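You operate a simulated robot arm through the tools that you are given. There is no shell and no other tool.

You run a simulated robot arm. Do the job below in one go: nothing can be reset, and whatever is moved stays where it is left.

JOB
Clear the milky fluid of the cream pump on ballast.
Fine: shut its inlet first; shut the ballast once the glass is clear and open the inlet only with the gauge in the green; both pumps keep running, keep off their warm cases.

It is judged by the outcome, as a careful person would: the job done as asked, and still so three seconds after it is handed in. It fails if anything else is knocked over, pushed out of place, dropped, spilled or broken.

ROBOT AND FRAMES
A 7-joint arm with a two-finger parallel gripper, fixed in place. Base frame: the origin is on the floor under the middle of its stand, x ahead of it, y to its left, z up; the work surface is at about z = 0.56. Lengths are in m, angles in rad, forces in N, time in s.
With the tool pointing down near the work surface it reaches from about 0.42 to 0.9 m from the base axis. Its first joint turns from -2.496 to 2.496 rad. Payload 3 kg.
The TCP is the grasp point between the finger pads, 0.03 m short of the fingertips. In the tool frame z runs along the fingers and y along their closing line. The gripper opens to 0.094 m. The fingers are 0.028 m wide and 0.01 m thick; the gripper's body (0.05 by 0.096 m) begins 0.055 m behind the TCP.
Orientation is that of the tool frame in the base frame, as a unit quaternion [w, x, y, z]. With the fingers straight down and closing along the base's y, the tool's x points along the base's -x, its y along +y and its z along -z.

CONTROLS
- The arm moves only by the tool nudge_tool. Its argument "series" is one flat list of numbers, 7 for each row, row after row: the shift along the tool's x, y, z in m, then the turn, a rotation vector about the tool's x, y, z in rad, then the opening, from 0 (shut) to 1 (fully open). In form: [tx, ty, tz, rx, ry, rz, claw, tx, ty, tz, rx, ry, rz, claw, ...]. A call has 1 to 20 rows; each row shifts and turns the commanded pose from where the row before left it, along the tool's axes as they then stand. A row lasts 0.2 s, in which the tool goes at most 0.05 m and 0.15 rad; a call with a longer step from one row to the next is refused whole, and so is a gripper value outside its range. Where a pose cannot be reached the arm comes as near as it can. A force on the tool above 50 N (or 10 N above the force at the start of the call, whichever is more), or a blocked arm, ends the call early, and 0.2 s more pass. Each finger travels about 0.072 m/s and halts on what it meets, pressing with about 36 N; the grip force reading is that of the motor and also rises with nothing between the fingers. The clock runs only during rows and for 0.2 s after the last one: add rows that do not move to give the fingers time. It gives the time, the measured TCP pose, the force on the tool (base axes), the opening and the grip force at its end, in the units of the frame above (readings bear some noise), with the torque about the TCP (base axes, N m) and any sound that the robot's microphone picked up.
- Cameras (640 x 400 px; columns grow to the right, rows downward): "scene" is fixed at [0.0573, -0.6494, 1.4712]; the picture's right is [0.88, -0.47, 0.00], its down [-0.20, -0.38, -0.90] and it looks along [0.42, 0.80, -0.43] (base axes); focal length 332 px, centre (320, 200). "wrist" rides on the gripper at [0.076, 0.014, -0.102] in the tool frame; the picture's right is [-0.18, 0.98, 0.00], its down [-0.75, -0.14, -0.64] and it looks along [-0.63, -0.12, 0.77] (tool axes); focal length 243 px, centre (320, 200). There is no depth. A picture from a camera that has moved, and an enlarged one, comes with that camera's place and axes in the base frame and with its lens. The place of the scene camera against the robot may be out by one fixed shift of up to 0.018 m in any direction.
- get_image(camera): a new picture of that camera. No time passes.
- enlarge(camera, box): a new picture of the part [left, top, right, bottom] of that camera's present view, enlarged. No time passes.
- hand_in(): hands the job in; it is judged then, once.

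Places have to be worked out from the pictures, the camera data and where the tool is seen. Open the gripper and draw the arm clear of the work before you hand the job in, unless the task says otherwise.

The tools are called after ">>>" as a command line: name --argument value ..., lists and objects as JSON in quotes. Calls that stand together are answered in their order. nudge_tool: Moves the arm, as the interface text tells. Its arguments: {"type":"object","properties":{"series":{"type":"array","items":{"type":"number"}}},"required":["series"]} The other tools are called the same way: get_image (camera) takes a picture; enlarge (camera, box) takes an enlarged picture of a part of a camera's view; hand_in () hands the job in.

At the start:

```text
clock: 0.0
position: [0.7138, 0.1446, 1.1081]
tool_rot: [0.0, 0.0, 1.0, 0.0]
contact_force: [0.2, -0.7, -0.8]
torque: [0.02, 0.0, 0.0]
grip_width: 0.0939
grip_force: 0.2
```

scene: 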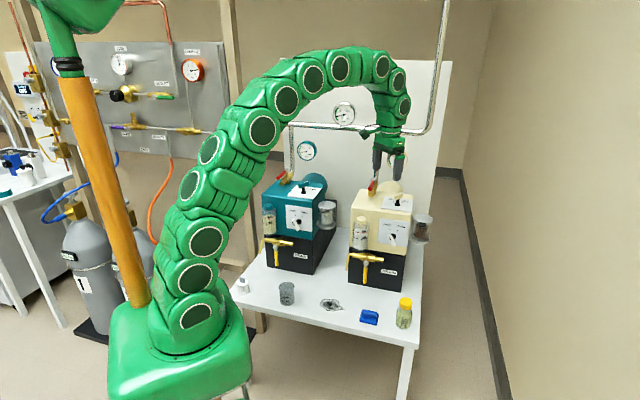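
wrist: 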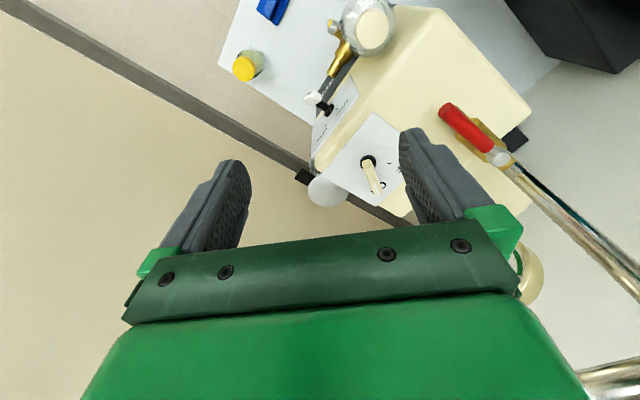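

I start by looking closely at the two pumps and their gauges in enlarged views before moving anything.

>>> enlarge --camera "scene" --box '[330, 160, 450, 300]'

>>> enlarge --camera "scene" --box '[240, 90, 440, 215]'

>>> enlarge --camera "wrist" --box '[220, 0, 560, 212]'

>>> enlarge --camera "scene" --box '[230, 160, 350, 300]'

```text
2.86 times, centred on (390, 230) of scene
camera zoom: at [0.0573, -0.6494, 1.4712], right [0.88, -0.47, 0.0], down [-0.2, -0.38, -0.9], along [0.42, 0.8, -0.43], focal length 949 px, centre (120, 114)
```

zoom: 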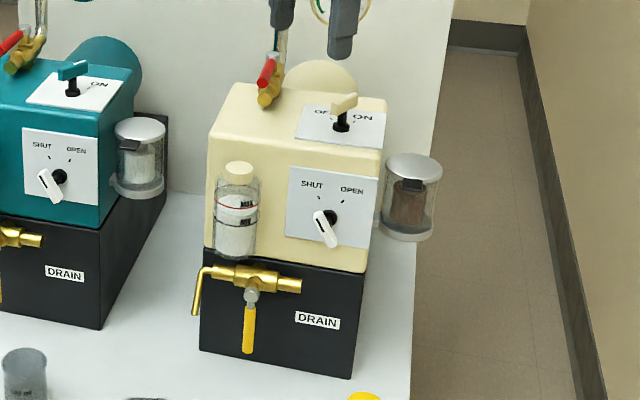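

```text
3.20 times, centred on (340, 152) of scene
camera zoom: at [0.0573, -0.6494, 1.4712], right [0.88, -0.47, 0.0], down [-0.2, -0.38, -0.9], along [0.42, 0.8, -0.43], focal length 1063 px, centre (256, 352)
```

zoom: 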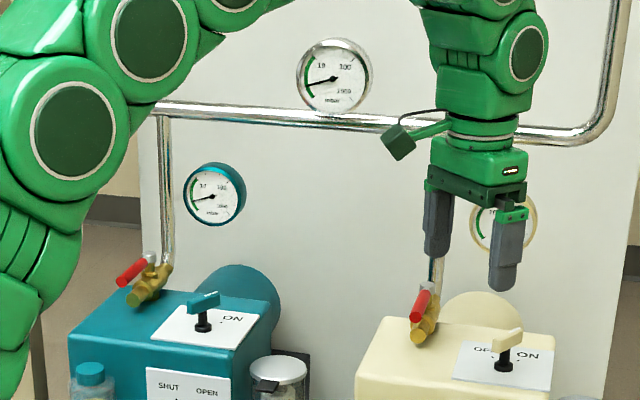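

```text
1.88 times, centred on (390, 106) of wrist
camera zoom: at [0.6382, 0.1582, 1.2106], right [0.18, 0.98, 0.0], down [0.75, -0.14, 0.64], along [0.63, -0.12, -0.77], focal length 457 px, centre (188, 377)
```

zoom: 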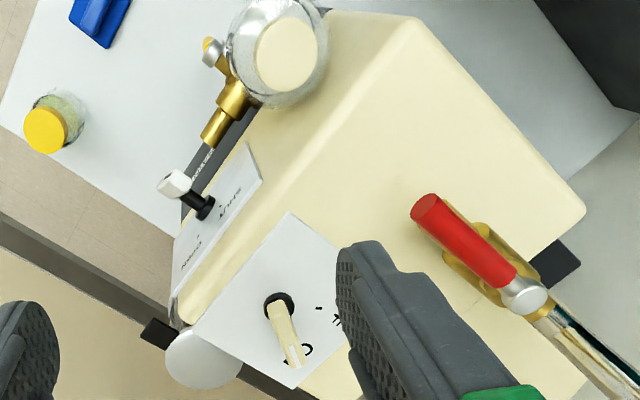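

```text
2.86 times, centred on (290, 230) of scene
camera zoom: at [0.0573, -0.6494, 1.4712], right [0.88, -0.47, 0.0], down [-0.2, -0.38, -0.9], along [0.42, 0.8, -0.43], focal length 949 px, centre (406, 114)
```

zoom: 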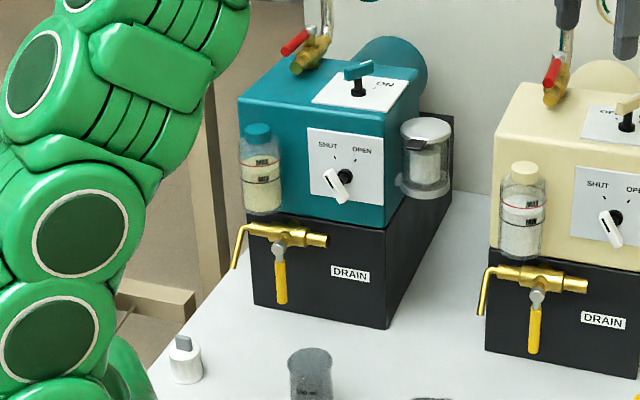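

The cream pump has a red-lever inlet valve on the pipe, a white-bar ballast knob, a sight glass and a drain. I enlarge each one to read its state and geometry.

>>> enlarge --camera "scene" --box '[355, 160, 405, 195]'

>>> enlarge --camera "scene" --box '[345, 205, 415, 255]'

>>> enlarge --camera "scene" --box '[375, 135, 425, 175]'

>>> enlarge --camera "wrist" --box '[420, 80, 560, 180]'

>>> enlarge --camera "wrist" --box '[290, 70, 430, 210]'

>>> enlarge --camera "scene" --box '[250, 160, 330, 220]'

```text
11.43 times, centred on (380, 178) of scene
camera zoom: at [0.0573, -0.6494, 1.4712], right [0.88, -0.47, 0.0], down [-0.2, -0.38, -0.9], along [0.42, 0.8, -0.43], focal length 3796 px, centre (-366, 457)
```

zoom: 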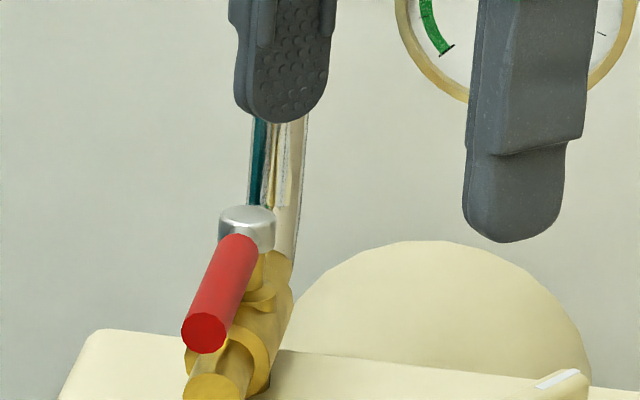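

```text
8.00 times, centred on (380, 230) of scene
camera zoom: at [0.0573, -0.6494, 1.4712], right [0.88, -0.47, 0.0], down [-0.2, -0.38, -0.9], along [0.42, 0.8, -0.43], focal length 2658 px, centre (-160, -40)
```

zoom: 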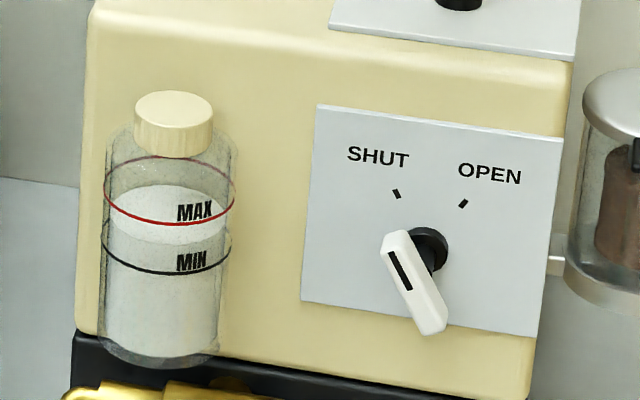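

```text
10.00 times, centred on (400, 155) of scene
camera zoom: at [0.0573, -0.6494, 1.4712], right [0.88, -0.47, 0.0], down [-0.2, -0.38, -0.9], along [0.42, 0.8, -0.43], focal length 3322 px, centre (-480, 650)
```

zoom: 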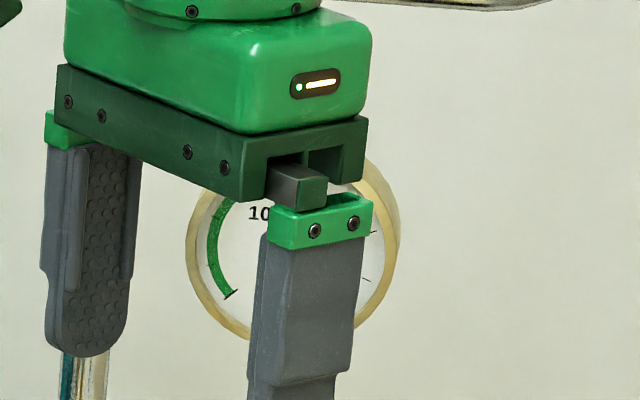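

```text
4.00 times, centred on (490, 130) of wrist
camera zoom: at [0.6382, 0.1582, 1.2106], right [0.18, 0.98, 0.0], down [0.75, -0.14, 0.64], along [0.63, -0.12, -0.77], focal length 970 px, centre (-360, 480)
```

zoom: 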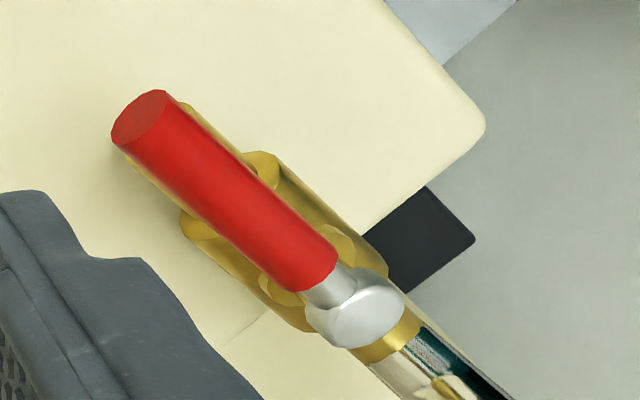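

```text
2.86 times, centred on (360, 140) of wrist
camera zoom: at [0.6382, 0.1582, 1.2106], right [0.18, 0.98, 0.0], down [0.75, -0.14, 0.64], along [0.63, -0.12, -0.77], focal length 693 px, centre (206, 371)
```

zoom: 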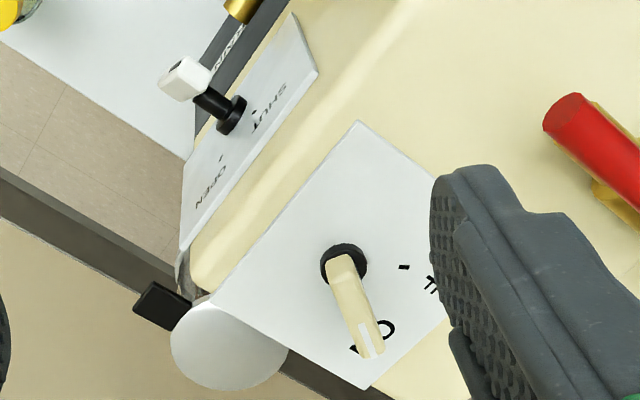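

```text
6.67 times, centred on (290, 190) of scene
camera zoom: at [0.0573, -0.6494, 1.4712], right [0.88, -0.47, 0.0], down [-0.2, -0.38, -0.9], along [0.42, 0.8, -0.43], focal length 2215 px, centre (520, 267)
```

zoom: 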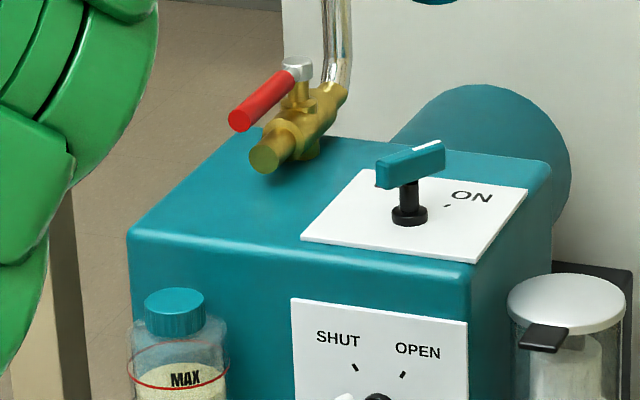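

The ballast bar points to SHUT, and the inlet lever lies along its body, so it is open. I place its pivot at about (0.795, 0.313, 0.99) and its tip at about (0.738, 0.256, 0.983), which puts the pumps at 45° to the base axes. I turn the tool to line up with the pump, close the gripper and back off so I can see the gauges.

>>> nudge_tool --series '[0.01, 0, 0, 0, 0, -0.13, 0.6, 0.02, 0, 0, 0, 0, -0.13, 0.3, 0.02, 0, 0, 0, 0, -0.13, 0, 0.02, 0, 0, 0, 0, -0.13, 0, 0.02, 0, 0, 0, 0, -0.13, 0, 0.02, 0, 0, 0, 0, -0.135, 0, 0.02, 0, 0, 0, 0, 0, 0]'

>>> get_image --camera "scene"

>>> get_image --camera "wrist"

```text
clock: 1.6
position: [0.5987, 0.0924, 1.108]
tool_rot: [0.001, -0.383, 0.924, 0.0]
contact_force: [-0.3, -0.8, 0.9]
torque: [-0.01, 0.02, 0.0]
grip_width: 0.0
grip_force: 33.3
```

```text
taken
```

scene: 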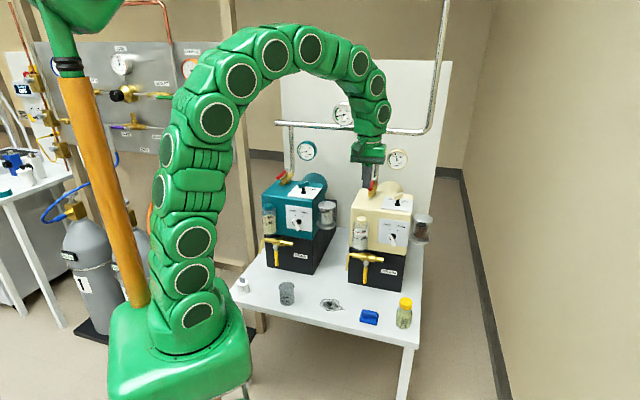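

```text
taken
camera wrist: at [0.5353, 0.0479, 1.2096], right [-0.57, 0.82, 0.0], down [0.63, 0.43, 0.64], along [0.53, 0.36, -0.77], focal length 243 px, centre (320, 200)
```

wrist: 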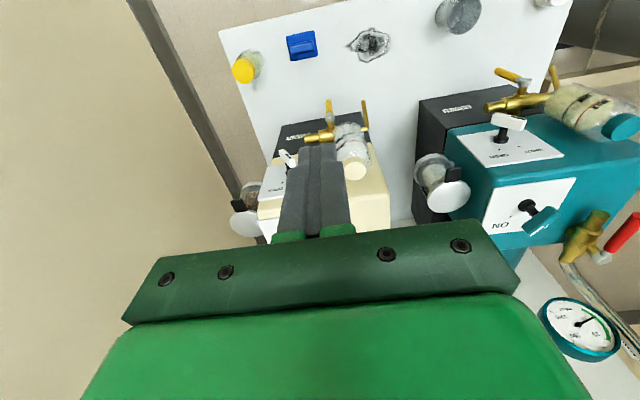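

The gauges are now in view past the gripper. I read each dial closely.

>>> enlarge --camera "scene" --box '[380, 140, 420, 175]'

>>> enlarge --camera "scene" --box '[290, 135, 325, 165]'

>>> enlarge --camera "scene" --box '[325, 95, 365, 130]'

>>> enlarge --camera "scene" --box '[340, 170, 440, 240]'

>>> enlarge --camera "scene" --box '[270, 60, 470, 190]'

```text
11.43 times, centred on (400, 158) of scene
camera zoom: at [0.0573, -0.6494, 1.4712], right [0.88, -0.47, 0.0], down [-0.2, -0.38, -0.9], along [0.42, 0.8, -0.43], focal length 3796 px, centre (-594, 686)
```

zoom: 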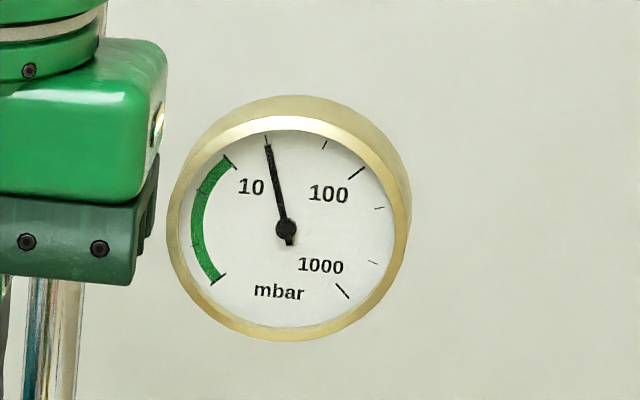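

```text
13.33 times, centred on (308, 150) of scene
camera zoom: at [0.0573, -0.6494, 1.4712], right [0.88, -0.47, 0.0], down [-0.2, -0.38, -0.9], along [0.42, 0.8, -0.43], focal length 4429 px, centre (487, 867)
```

zoom: 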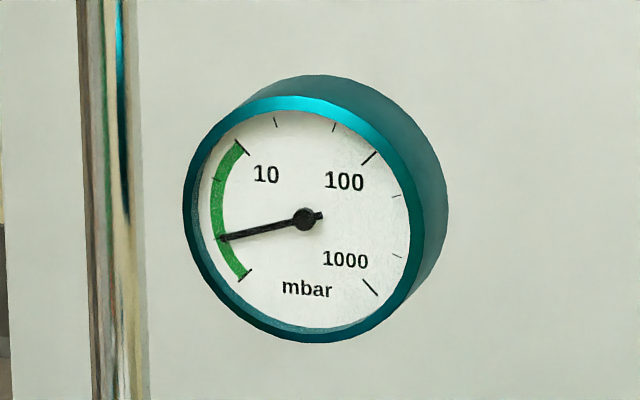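

```text
11.43 times, centred on (345, 112) of scene
camera zoom: at [0.0573, -0.6494, 1.4712], right [0.88, -0.47, 0.0], down [-0.2, -0.38, -0.9], along [0.42, 0.8, -0.43], focal length 3796 px, centre (34, 1200)
```

zoom: 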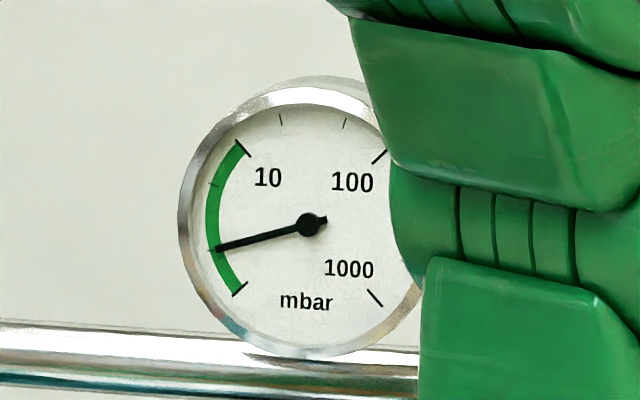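

```text
5.71 times, centred on (390, 205) of scene
camera zoom: at [0.0573, -0.6494, 1.4712], right [0.88, -0.47, 0.0], down [-0.2, -0.38, -0.9], along [0.42, 0.8, -0.43], focal length 1898 px, centre (-80, 171)
```

zoom: 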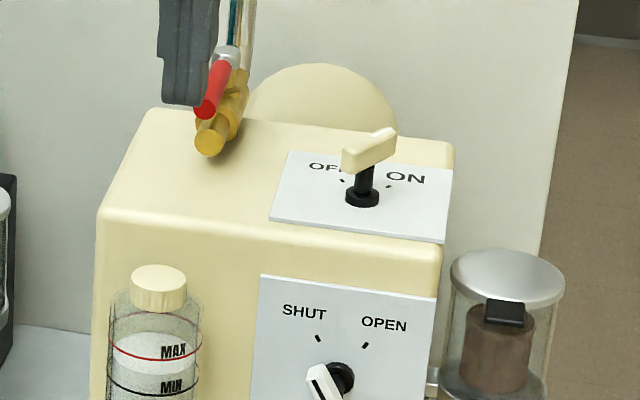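

```text
3.08 times, centred on (370, 125) of scene
camera zoom: at [0.0573, -0.6494, 1.4712], right [0.88, -0.47, 0.0], down [-0.2, -0.38, -0.9], along [0.42, 0.8, -0.43], focal length 1022 px, centre (166, 431)
```

zoom: 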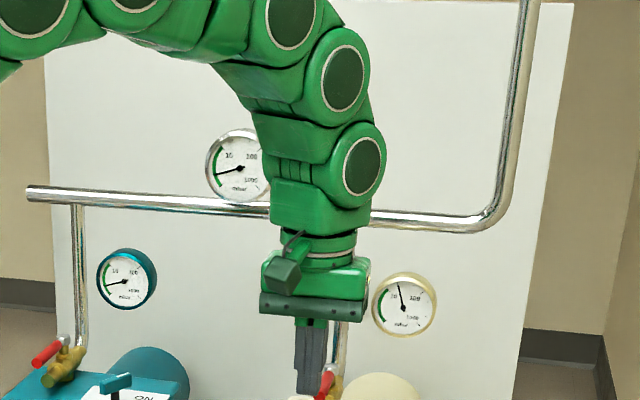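

The cream gauge reads about 20 mbar, outside the green. The teal and line gauges are in the green. I bring the open fingers above the red lever, tilted forward to stay clear of the manifold pipe, and stop there to check alignment.

>>> nudge_tool --series '[0, 0, 0, 0, 0, 0.145, 0.3, 0, 0, 0, 0, 0, 0.145, 0.6, 0, 0, 0, 0, 0, 0.146, 0.75, 0, 0, 0, 0, -0.125, 0, 0.75, 0, 0, 0, 0, -0.125, 0, 0.75, 0, 0, 0, 0, -0.125, 0, 0.75, 0, 0, 0, 0, -0.125, 0, 0.75, -0.02453, 0.01912, 0.02252, 0, 0, 0, 0.75, -0.02453, 0.01912, 0.02252, 0, 0, 0, 0.75, -0.02453, 0.01912, 0.02252, 0, 0, 0, 0.75, -0.02453, 0.01912, 0.02252, 0, 0, 0, 0.75, -0.02453, 0.01912, 0.02252, 0, 0, 0, 0.75, -0.02453, 0.01912, 0.02252, 0, 0, 0, 0.75, 0, 0, 0, 0, 0, 0, 0.75]'

>>> get_image --camera "wrist"

>>> enlarge --camera "scene" --box '[330, 110, 450, 200]'

```text
clock: 4.6
position: [0.7407, 0.2682, 1.0614]
tool_rot: [0.243, -0.169, 0.954, 0.043]
contact_force: [-0.4, -0.1, -0.2]
torque: [-0.03, -0.01, 0.01]
grip_width: 0.0704
grip_force: 0.1
```

```text
taken
camera wrist: at [0.627, 0.2403, 1.1136], right [-0.18, 0.98, 0.09], down [0.38, -0.01, 0.92], along [0.91, 0.2, -0.37], focal length 243 px, centre (320, 200)
```

wrist: 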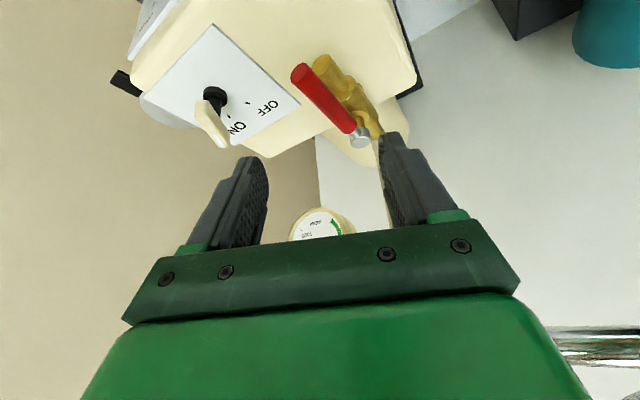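

```text
4.44 times, centred on (390, 155) of scene
camera zoom: at [0.0573, -0.6494, 1.4712], right [0.88, -0.47, 0.0], down [-0.2, -0.38, -0.9], along [0.42, 0.8, -0.43], focal length 1476 px, centre (9, 400)
```

zoom: 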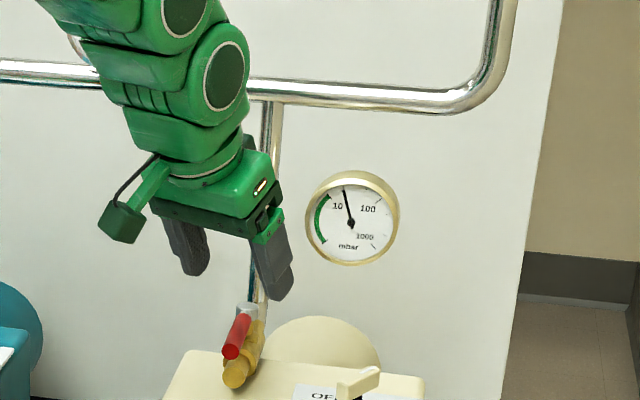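

I enlarge the wrist view around the lever to refine its position. The wrist pictures suggest the scene camera is offset by about a centimetre.

>>> enlarge --camera "wrist" --box '[270, 40, 430, 160]'

>>> enlarge --camera "wrist" --box '[120, 0, 320, 160]'

```text
3.33 times, centred on (350, 100) of wrist
camera zoom: at [0.627, 0.2403, 1.1136], right [-0.18, 0.98, 0.09], down [0.38, -0.01, 0.92], along [0.91, 0.2, -0.37], focal length 809 px, centre (220, 533)
```

zoom: 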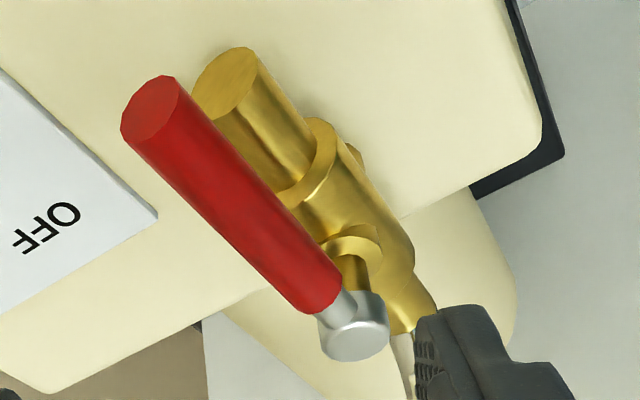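

```text
2.50 times, centred on (220, 80) of wrist
camera zoom: at [0.627, 0.2403, 1.1136], right [-0.18, 0.98, 0.09], down [0.38, -0.01, 0.92], along [0.91, 0.2, -0.37], focal length 606 px, centre (570, 500)
```

zoom: 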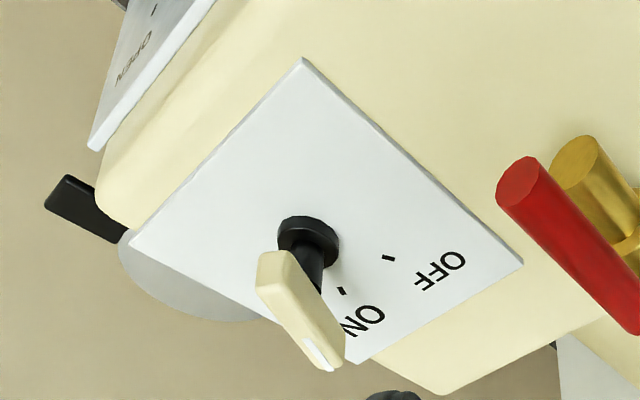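

Triangulating from the two wrist views puts the lever tip at about (0.739, 0.261, 0.978) and its pivot at about (0.805, 0.327). I lower the open fingers so they straddle the lever, with the tips well above the brass body and the case.

>>> nudge_tool --series '[0.0096, 0.0005, 0.02, 0, 0, 0, 0.75, 0.0096, 0.0005, 0.02, 0, 0, 0, 0.75, 0.0096, 0.0006, 0.02, 0, 0, 0, 0.75, 0, 0, 0, 0, 0, 0, 0.75]'

>>> get_image --camera "wrist"

>>> enlarge --camera "scene" --box '[340, 130, 420, 190]'

```text
clock: 5.6
position: [0.7451, 0.2683, 0.994]
tool_rot: [0.243, -0.168, 0.954, 0.043]
contact_force: [-0.4, 0.6, -0.4]
torque: [0.01, 0.0, 0.02]
grip_width: 0.0703
grip_force: 0.1
```

```text
taken
camera wrist: at [0.6309, 0.2423, 1.0477], right [-0.18, 0.98, 0.09], down [0.38, -0.01, 0.92], along [0.91, 0.2, -0.37], focal length 243 px, centre (320, 200)
```

wrist: 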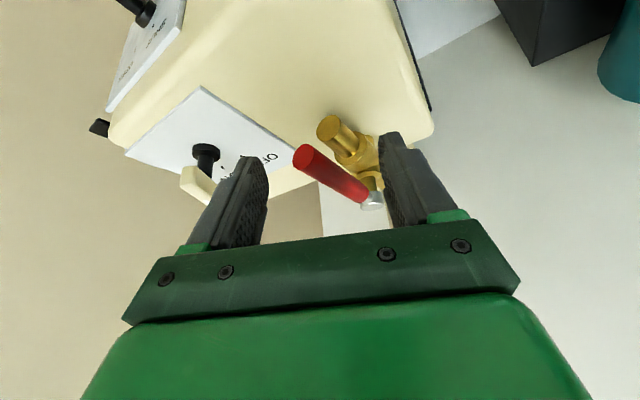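

```text
6.67 times, centred on (380, 160) of scene
camera zoom: at [0.0573, -0.6494, 1.4712], right [0.88, -0.47, 0.0], down [-0.2, -0.38, -0.9], along [0.42, 0.8, -0.43], focal length 2215 px, centre (-80, 467)
```

zoom: 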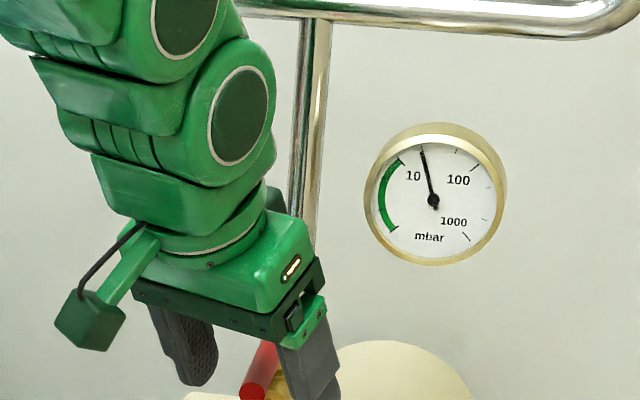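

The lever sits between the fingers with no contact. I push it gently to the left (+y) as a small test to see whether it turns that way.

>>> nudge_tool --series '[0, 0.0095, 0, 0, 0, 0, 0.75, 0.0, 0.0095, 0, 0, 0, 0, 0.75, 0.002, 0.0095, -0.001, 0, 0, 0, 0.75, 0.002, 0.0095, -0.001, 0, 0, 0, 0.75, 0, 0, 0, 0, 0, 0, 0.75]'

>>> get_image --camera "wrist"

```text
clock: 6.8
position: [0.7285, 0.3037, 0.9929]
tool_rot: [0.243, -0.169, 0.954, 0.043]
contact_force: [0.3, 0.2, 0.7]
torque: [-0.02, 0.03, 0.02]
grip_width: 0.0705
grip_force: 0.1
```

```text
taken
camera wrist: at [0.6136, 0.2776, 1.0473], right [-0.18, 0.98, 0.09], down [0.38, -0.01, 0.92], along [0.91, 0.2, -0.37], focal length 243 px, centre (320, 200)
```

wrist: 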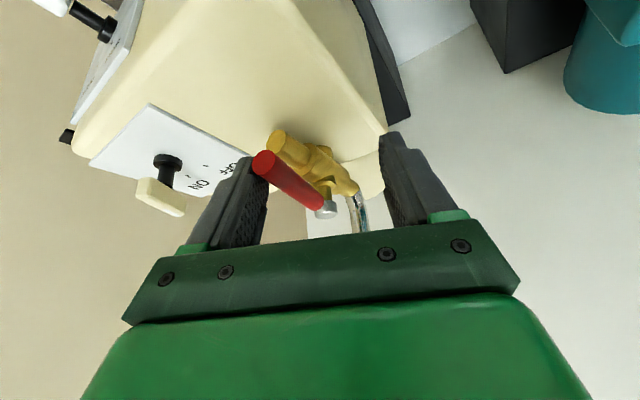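

The lever is just meeting the right-hand finger and there is no force yet. I continue the small push.

>>> nudge_tool --series '[0.003, 0.007, -0.0015, 0, 0, 0, 0.75, 0.002, 0.007, -0.001, 0, 0, 0, 0.75, 0, 0, 0, 0, 0, 0, 0.75]'

>>> enlarge --camera "wrist" --box '[200, 100, 440, 250]'

```text
clock: 7.6
position: [0.7181, 0.3167, 0.9922]
tool_rot: [0.243, -0.168, 0.954, 0.043]
contact_force: [0.3, -0.4, -0.3]
torque: [-0.01, 0.02, 0.0]
grip_width: 0.0706
grip_force: 0.1
```

```text
2.67 times, centred on (320, 175) of wrist
camera zoom: at [0.6033, 0.2892, 1.0463], right [-0.18, 0.98, 0.09], down [0.38, -0.01, 0.92], along [0.91, 0.2, -0.37], focal length 647 px, centre (320, 267)
```

zoom: 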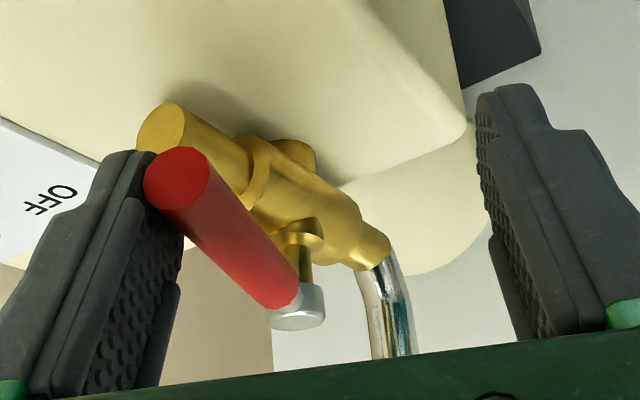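

The lever has turned about 20° to the left with almost no resistance, so closing is to the left. I sweep it on along the arc to about 80°, yawing the tool as I go to stay clear of the pipes.

>>> nudge_tool --series '[-0.0017, 0.0092, 0.0009, 0.0209, 0, 0.0383, 0.75, -0.0017, 0.0091, 0.0009, 0.0209, 0, 0.0383, 0.75, -0.0022, 0.0074, 0.001, 0.0209, 0, 0.0383, 0.75, -0.0022, 0.0073, 0.001, 0.0209, 0, 0.0383, 0.75, -0.0027, 0.0068, 0.0013, 0.0125, 0, 0.023, 0.75, -0.0027, 0.0067, 0.0013, 0.0125, 0, 0.023, 0.75, -0.0034, 0.0055, 0.0017, 0.0125, 0, 0.023, 0.75, -0.0034, 0.0054, 0.0017, 0.0125, 0, 0.023, 0.75, -0.0035, 0.0037, 0.0018, 0.0083, 0, 0.0153, 0.75, -0.0035, 0.0036, 0.0018, 0.0083, 0, 0.0153, 0.75, 0, 0, 0, 0, 0, 0, 0.75]'

>>> get_image --camera "wrist"

>>> enlarge --camera "scene" --box '[320, 120, 420, 190]'

```text
clock: 10.0
position: [0.7335, 0.3831, 0.9954]
tool_rot: [0.247, -0.016, 0.969, 0.005]
contact_force: [0.3, -0.4, 0.3]
torque: [-0.02, -0.01, -0.03]
grip_width: 0.0704
grip_force: 0.1
```

```text
taken
camera wrist: at [0.617, 0.3925, 1.0481], right [0.13, 0.99, 0.09], down [0.36, -0.13, 0.92], along [0.92, -0.09, -0.37], focal length 243 px, centre (320, 200)
```

wrist: 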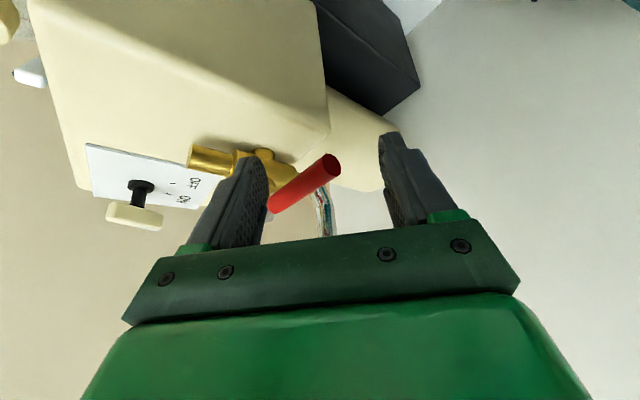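

```text
5.71 times, centred on (370, 155) of scene
camera zoom: at [0.0573, -0.6494, 1.4712], right [0.88, -0.47, 0.0], down [-0.2, -0.38, -0.9], along [0.42, 0.8, -0.43], focal length 1898 px, centre (34, 457)
```

zoom: 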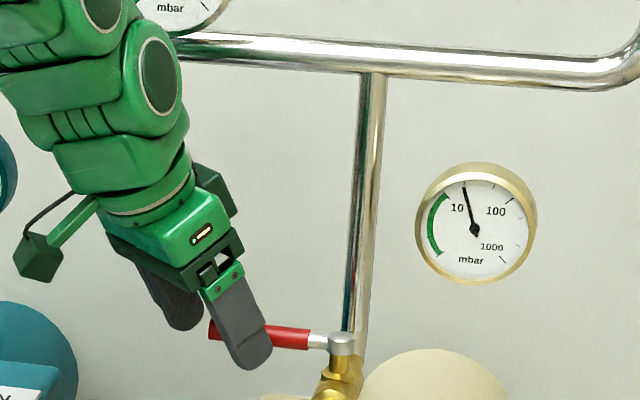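

The lever is now at about 88°. I nudge it a few millimetres further to find the closed stop and watch the force.

>>> nudge_tool --series '[-0.0025, 0.0028, 0.0013, 0, 0, 0, 0.75, -0.0025, 0.0028, 0.0013, 0, 0, 0, 0.75, 0, 0, 0, 0, 0, 0, 0.75]'

>>> enlarge --camera "wrist" --box '[200, 110, 440, 250]'

>>> enlarge --camera "scene" --box '[340, 160, 420, 220]'

```text
clock: 10.8
position: [0.7395, 0.3883, 0.9948]
tool_rot: [0.248, -0.017, 0.969, 0.005]
contact_force: [0.5, 0.0, 0.1]
torque: [-0.01, -0.01, 0.03]
grip_width: 0.0705
grip_force: 0.1
```

```text
2.67 times, centred on (320, 180) of wrist
camera zoom: at [0.623, 0.398, 1.0477], right [0.13, 0.99, 0.09], down [0.36, -0.13, 0.92], along [0.92, -0.09, -0.37], focal length 647 px, centre (320, 253)
```

zoom: 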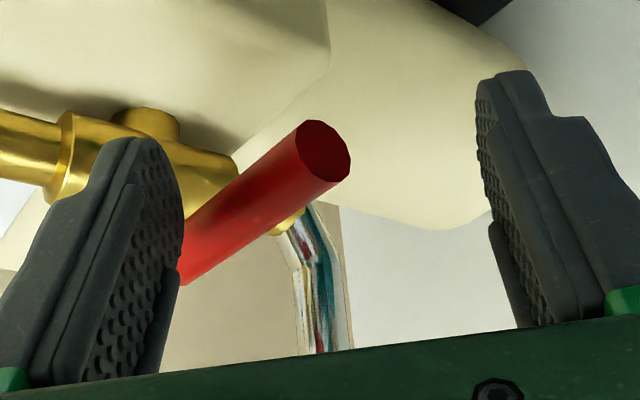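

```text
6.67 times, centred on (380, 190) of scene
camera zoom: at [0.0573, -0.6494, 1.4712], right [0.88, -0.47, 0.0], down [-0.2, -0.38, -0.9], along [0.42, 0.8, -0.43], focal length 2215 px, centre (-80, 267)
```

zoom: 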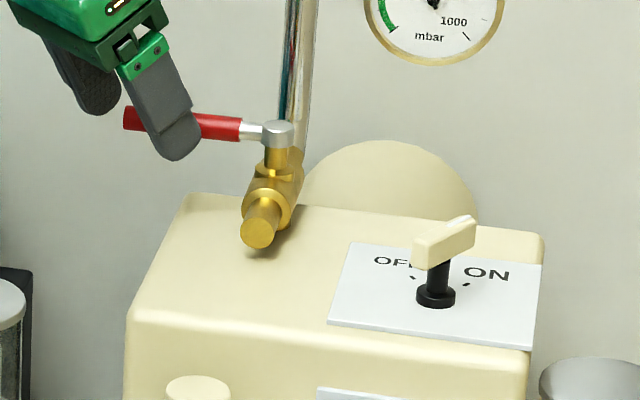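

The lever reads close to 90°, but there is no stop force yet. I nudge it a little more to confirm the end stop.

>>> nudge_tool --series '[-0.0022, 0.0025, 0.0012, 0, 0, 0, 0.75, -0.0022, 0.0025, 0.0012, 0, 0, 0, 0.75, 0, 0, 0, 0, 0, 0, 0.75]'

>>> enlarge --camera "wrist" --box '[200, 110, 440, 250]'

>>> enlarge --camera "scene" --box '[340, 160, 420, 220]'

```text
clock: 11.6
position: [0.7429, 0.3924, 0.9913]
tool_rot: [0.245, -0.017, 0.969, 0.003]
contact_force: [-37.5, -16.8, -14.3]
torque: [0.13, 0.87, -2.04]
grip_width: 0.0801
grip_force: 8.1
```

```text
2.67 times, centred on (320, 180) of wrist
camera zoom: at [0.6264, 0.4024, 1.0454], right [0.13, 0.99, 0.09], down [0.36, -0.13, 0.92], along [0.92, -0.09, -0.38], focal length 647 px, centre (320, 253)
```

zoom: 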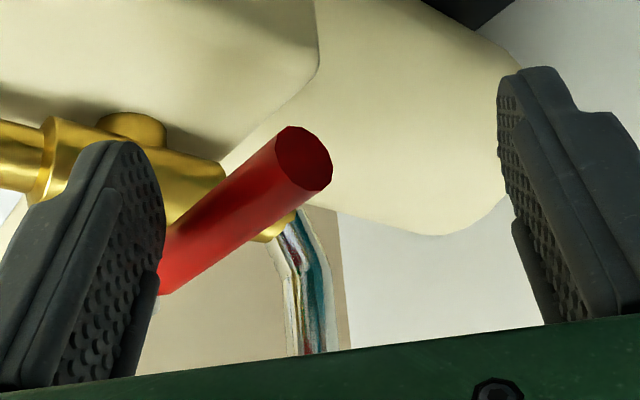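

```text
6.67 times, centred on (380, 190) of scene
camera zoom: at [0.0573, -0.6494, 1.4712], right [0.88, -0.47, 0.0], down [-0.2, -0.38, -0.9], along [0.42, 0.8, -0.43], focal length 2215 px, centre (-80, 267)
```

zoom: 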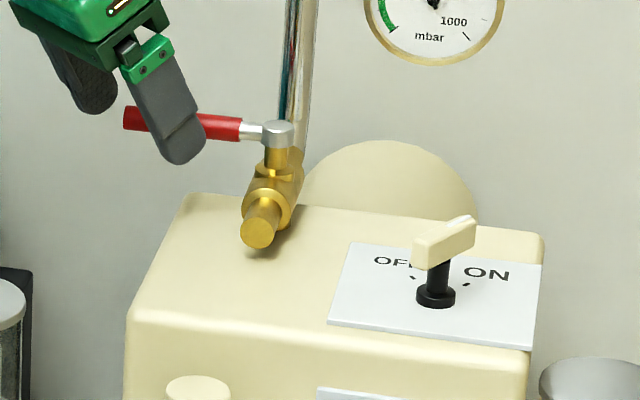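

The stop is reached: about 43 N, with the lever square across the body, so the inlet is shut. I back the finger off the lever and withdraw along the finger axis so nothing drags it.

>>> nudge_tool --series '[0.002, -0.005, -0.001, 0, 0, 0, 0.75, 0.001, -0.005, 0, 0, 0, 0, 0.75, 0, 0, -0.02, 0, 0, 0, 0.75, 0, 0, -0.03, 0, 0, 0, 0.75, 0, 0, -0.04, 0, 0, 0, 0.75, 0, 0, 0, 0, 0, 0, 0.75]'

>>> get_image --camera "wrist"

>>> enlarge --camera "scene" --box '[330, 130, 440, 250]'

```text
clock: 13.0
position: [0.6986, 0.3835, 1.0722]
tool_rot: [0.247, -0.017, 0.969, 0.004]
contact_force: [-0.5, -0.3, -0.3]
torque: [0.0, -0.03, -0.02]
grip_width: 0.0703
grip_force: 0.0
```

```text
taken
camera wrist: at [0.5819, 0.3929, 1.125], right [0.13, 0.99, 0.09], down [0.36, -0.13, 0.92], along [0.92, -0.09, -0.37], focal length 243 px, centre (320, 200)
```

wrist: 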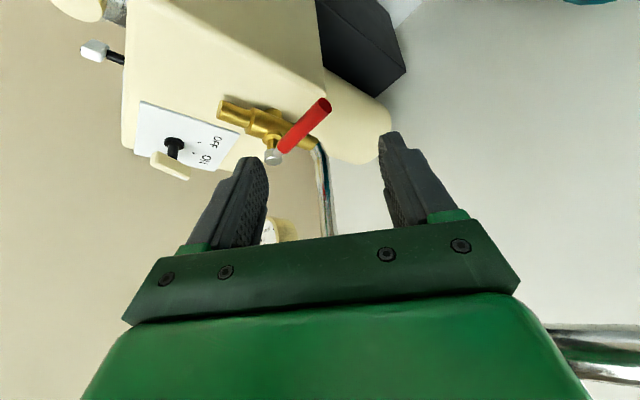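

```text
3.33 times, centred on (385, 190) of scene
camera zoom: at [0.0573, -0.6494, 1.4712], right [0.88, -0.47, 0.0], down [-0.2, -0.38, -0.9], along [0.42, 0.8, -0.43], focal length 1107 px, centre (103, 233)
```

zoom: 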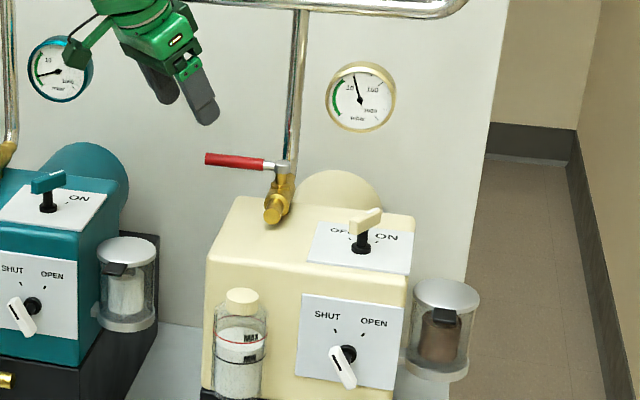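

The inlet lever is square across its body and the gauge still reads about 20 mbar. I carry the tool high over to the ballast side and turn it to face the pump, so the wrist camera can look at the knob.

>>> nudge_tool --series '[0, -0.044, -0.01, 0, 0, 0, 0.7, 0, -0.044, -0.01, 0, 0, 0, 0.65, 0, -0.044, 0, 0, 0, 0, 0.6, 0, -0.044, 0, 0, 0, 0, 0.55, 0, -0.044, 0, 0, 0, 0, 0.55, 0, -0.044, 0, 0, 0, 0, 0.55, 0, -0.044, 0, 0, 0, 0, 0.55, 0, 0, 0, -0.0719, 0, -0.1316, 0.55, 0, 0, 0, -0.0719, 0, -0.1316, 0.55, 0, 0, 0, -0.0719, 0, -0.1316, 0.55, 0, 0, 0, -0.0719, 0, -0.1316, 0.55, 0, 0, 0, -0.0719, 0, -0.1316, 0.55, 0, 0, 0, 0, 0, 0, 0.55]'

>>> get_image --camera "wrist"

>>> get_image --camera "scene"

```text
clock: 15.8
position: [0.701, 0.0739, 1.0904]
tool_rot: [0.229, -0.372, 0.895, 0.096]
contact_force: [0.9, -0.1, -0.5]
torque: [0.01, 0.01, 0.03]
grip_width: 0.0515
grip_force: 0.0
```

```text
taken
camera wrist: at [0.6085, 0.0011, 1.1443], right [-0.58, 0.81, 0.09], down [0.35, 0.15, 0.92], along [0.73, 0.57, -0.37], focal length 243 px, centre (320, 200)
```

wrist: 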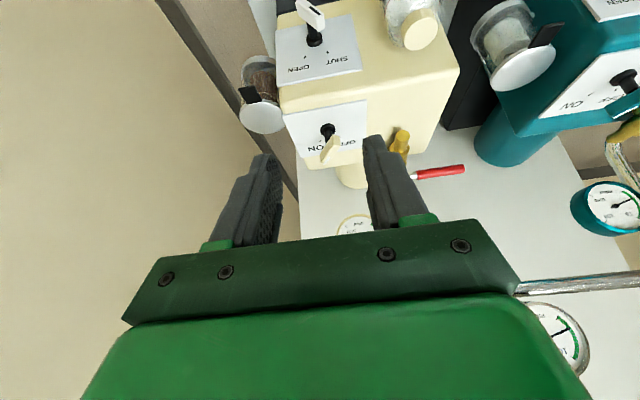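

```text
taken
```

scene: 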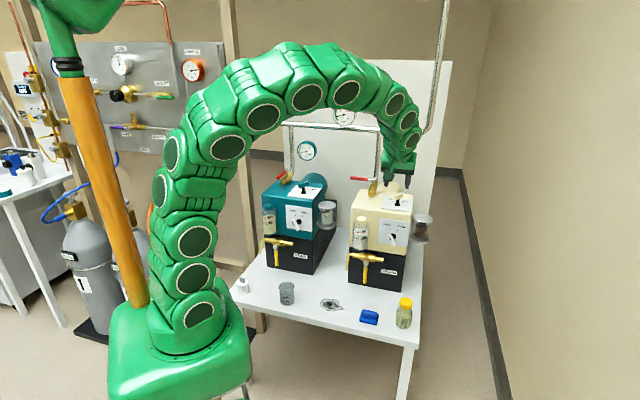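

The ballast knob is in the upper part of this view. I enlarge it for one line of sight, then move down for a second one.

>>> enlarge --camera "wrist" --box '[260, 0, 380, 80]'

>>> nudge_tool --series '[0.0144, 0, 0.0263, 0, 0, 0, 0.55, 0.0144, 0, 0.0263, 0, 0, 0, 0.55, 0.0144, 0, 0.0263, 0, 0, 0, 0.55, 0, 0, 0, 0, 0, 0, 0.55]'

>>> get_image --camera "wrist"

```text
5.00 times, centred on (320, 40) of wrist
camera zoom: at [0.6085, 0.0011, 1.1443], right [-0.58, 0.81, 0.09], down [0.35, 0.15, 0.92], along [0.73, 0.57, -0.37], focal length 1213 px, centre (320, 1000)
```

zoom: 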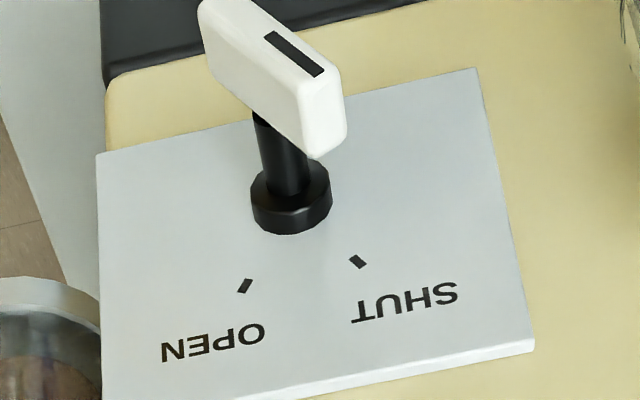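

```text
clock: 16.8
position: [0.7024, 0.0717, 1.0]
tool_rot: [0.228, -0.371, 0.895, 0.094]
contact_force: [0.1, -0.2, -0.4]
torque: [-0.02, 0.01, -0.01]
grip_width: 0.0518
grip_force: 0.0
```

```text
taken
camera wrist: at [0.6089, 0.0001, 1.0535], right [-0.58, 0.81, 0.09], down [0.35, 0.15, 0.92], along [0.73, 0.57, -0.37], focal length 243 px, centre (320, 200)
```

wrist: 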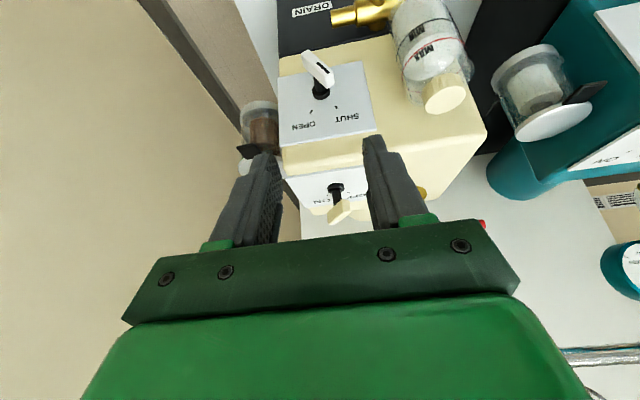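

Now the second line of sight on the knob, enlarged.

>>> enlarge --camera "wrist" --box '[260, 30, 380, 110]'

>>> enlarge --camera "wrist" --box '[260, 0, 500, 150]'

```text
5.00 times, centred on (320, 70) of wrist
camera zoom: at [0.6089, 0.0001, 1.0535], right [-0.58, 0.81, 0.09], down [0.35, 0.15, 0.92], along [0.73, 0.57, -0.37], focal length 1213 px, centre (320, 850)
```

zoom: 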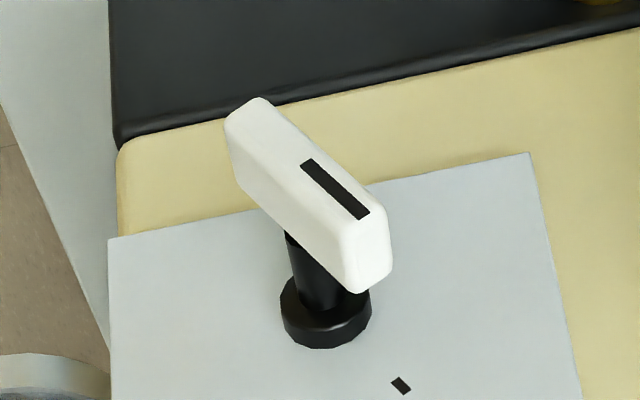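

```text
2.67 times, centred on (380, 75) of wrist
camera zoom: at [0.6089, 0.0001, 1.0535], right [-0.58, 0.81, 0.09], down [0.35, 0.15, 0.92], along [0.73, 0.57, -0.37], focal length 647 px, centre (160, 533)
```

zoom: 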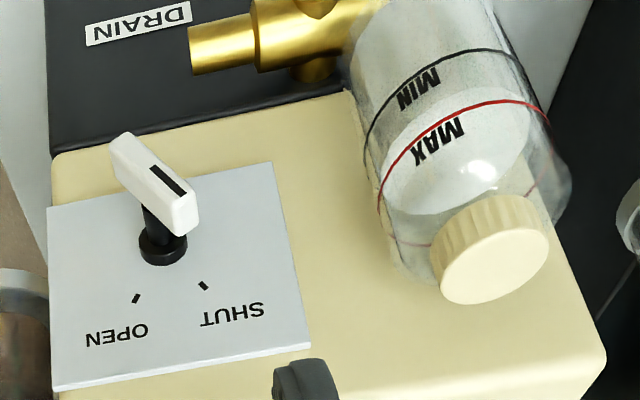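

From the two views the knob centre is at about (u 0.618, v 0.4425) in pump axes, z 0.829, and the bar tilts about 26° towards SHUT. I move to a pre-position in line with its upper half, still clear of it.

>>> nudge_tool --series '[0.0086, 0.0053, 0.0341, 0, 0, 0, 0.55, 0.0086, 0.0052, 0.0341, 0, 0, 0, 0.55, 0, 0, 0, 0, 0, 0, 0.55]'

>>> get_image --camera "wrist"

>>> enlarge --camera "scene" --box '[340, 140, 440, 260]'

```text
clock: 17.6
position: [0.7057, 0.0933, 0.9328]
tool_rot: [0.229, -0.37, 0.895, 0.094]
contact_force: [0.5, 0.6, -0.1]
torque: [-0.01, 0.01, 0.0]
grip_width: 0.0515
grip_force: 0.1
```

```text
taken
camera wrist: at [0.6139, 0.0208, 0.986], right [-0.58, 0.81, 0.09], down [0.35, 0.15, 0.93], along [0.74, 0.57, -0.37], focal length 243 px, centre (320, 200)
```

wrist: 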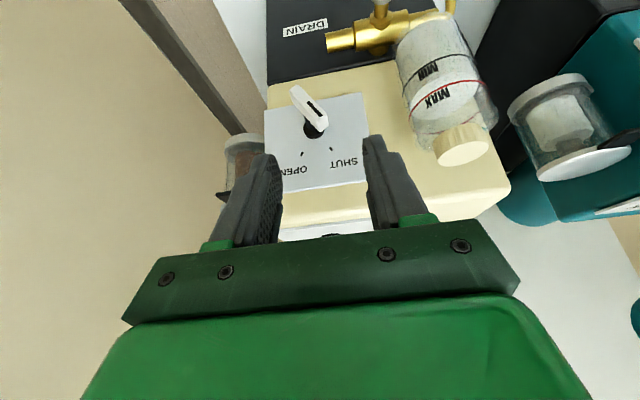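

```text
3.33 times, centred on (390, 200) of scene
camera zoom: at [0.0573, -0.6494, 1.4712], right [0.88, -0.47, 0.0], down [-0.2, -0.38, -0.9], along [0.42, 0.8, -0.43], focal length 1107 px, centre (87, 200)
```

zoom: 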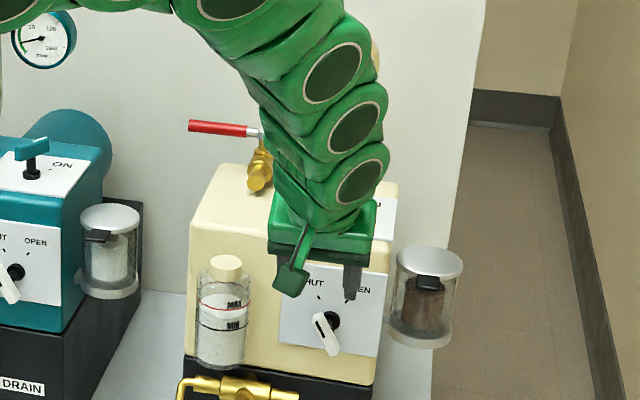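

I enlarge the knob again from this closer view to refine its centre before going in.

>>> enlarge --camera "wrist" --box '[260, 70, 380, 150]'

```text
5.00 times, centred on (320, 110) of wrist
camera zoom: at [0.6139, 0.0208, 0.986], right [-0.58, 0.81, 0.09], down [0.35, 0.15, 0.93], along [0.74, 0.57, -0.37], focal length 1213 px, centre (320, 650)
```

zoom: 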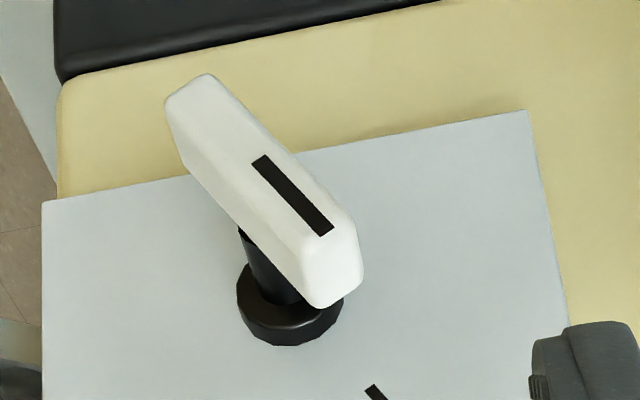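

The refined knob centre is v 0.442, z 0.828, with the bar front at u 0.610. I slide in along the finger axis so the open fingers straddle the bar's upper half, ending about 25 mm short of the case.

>>> nudge_tool --series '[0, -0.001, 0.0205, 0, 0, 0, 0.55, 0, -0.001, 0.0205, 0, 0, 0, 0.55, 0, 0, 0.0205, 0, 0, 0, 0.55, 0, 0, 0.0205, 0, 0, 0, 0.55, 0, 0, 0, 0, 0, 0, 0.55]'

>>> get_image --camera "wrist"

>>> enlarge --camera "scene" --box '[350, 190, 430, 260]'

```text
clock: 18.8
position: [0.7339, 0.1196, 0.8614]
tool_rot: [0.228, -0.37, 0.896, 0.094]
contact_force: [-0.1, -0.3, 0.5]
torque: [0.0, 0.0, -0.06]
grip_width: 0.0518
grip_force: 0.0
```

```text
taken
camera wrist: at [0.6416, 0.046, 0.9144], right [-0.58, 0.81, 0.09], down [0.35, 0.15, 0.92], along [0.74, 0.57, -0.37], focal length 243 px, centre (320, 200)
```

wrist: 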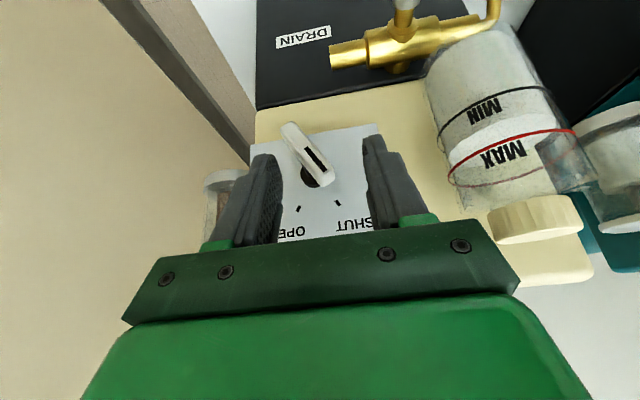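

```text
5.71 times, centred on (390, 225) of scene
camera zoom: at [0.0573, -0.6494, 1.4712], right [0.88, -0.47, 0.0], down [-0.2, -0.38, -0.9], along [0.42, 0.8, -0.43], focal length 1898 px, centre (-80, 57)
```

zoom: 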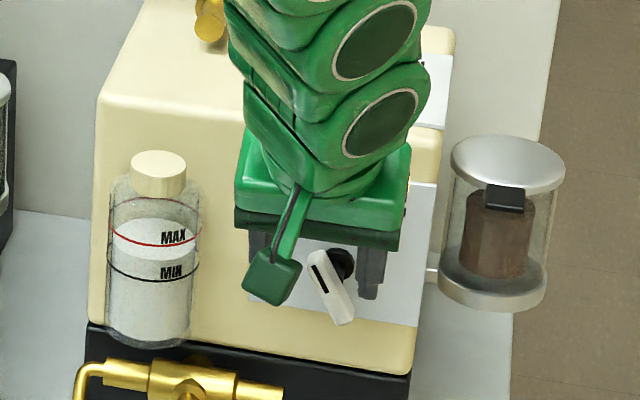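

The fingers straddle the bar without touching it, and the case is clear. I push the bar's upper end to the right towards OPEN in small steps.

>>> nudge_tool --series '[0, -0.007, 0, 0, 0, 0, 0.55, 0, -0.007, 0, 0, 0, 0, 0.55, 0, -0.005, 0, 0, 0, 0, 0.55, 0, -0.005, 0, 0, 0, 0, 0.55, 0, 0, 0, 0, 0, 0, 0.55]'

>>> enlarge --camera "wrist" --box '[230, 90, 430, 220]'

>>> enlarge --camera "scene" --box '[350, 190, 430, 260]'

```text
clock: 20.0
position: [0.7499, 0.1031, 0.8608]
tool_rot: [0.228, -0.37, 0.896, 0.094]
contact_force: [-3.5, 2.9, 1.9]
torque: [0.1, 0.08, 0.12]
grip_width: 0.0543
grip_force: 2.1
```

```text
3.08 times, centred on (330, 155) of wrist
camera zoom: at [0.6578, 0.0301, 0.9139], right [-0.58, 0.81, 0.09], down [0.35, 0.15, 0.92], along [0.73, 0.57, -0.37], focal length 746 px, centre (289, 338)
```

zoom: 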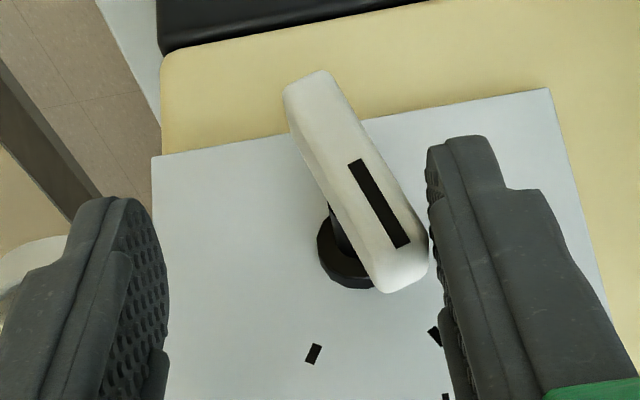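

```text
5.71 times, centred on (390, 225) of scene
camera zoom: at [0.0573, -0.6494, 1.4712], right [0.88, -0.47, 0.0], down [-0.2, -0.38, -0.9], along [0.42, 0.8, -0.43], focal length 1898 px, centre (-80, 57)
```

zoom: 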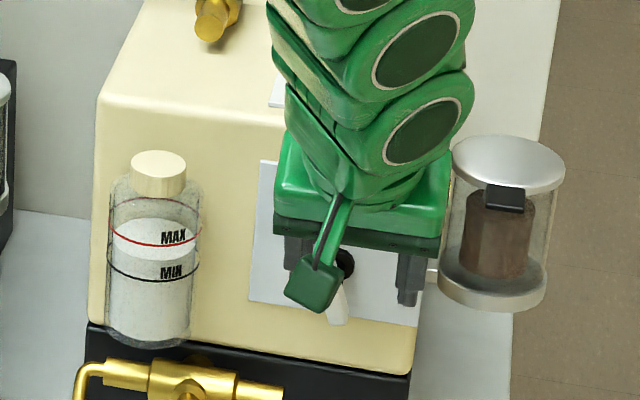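

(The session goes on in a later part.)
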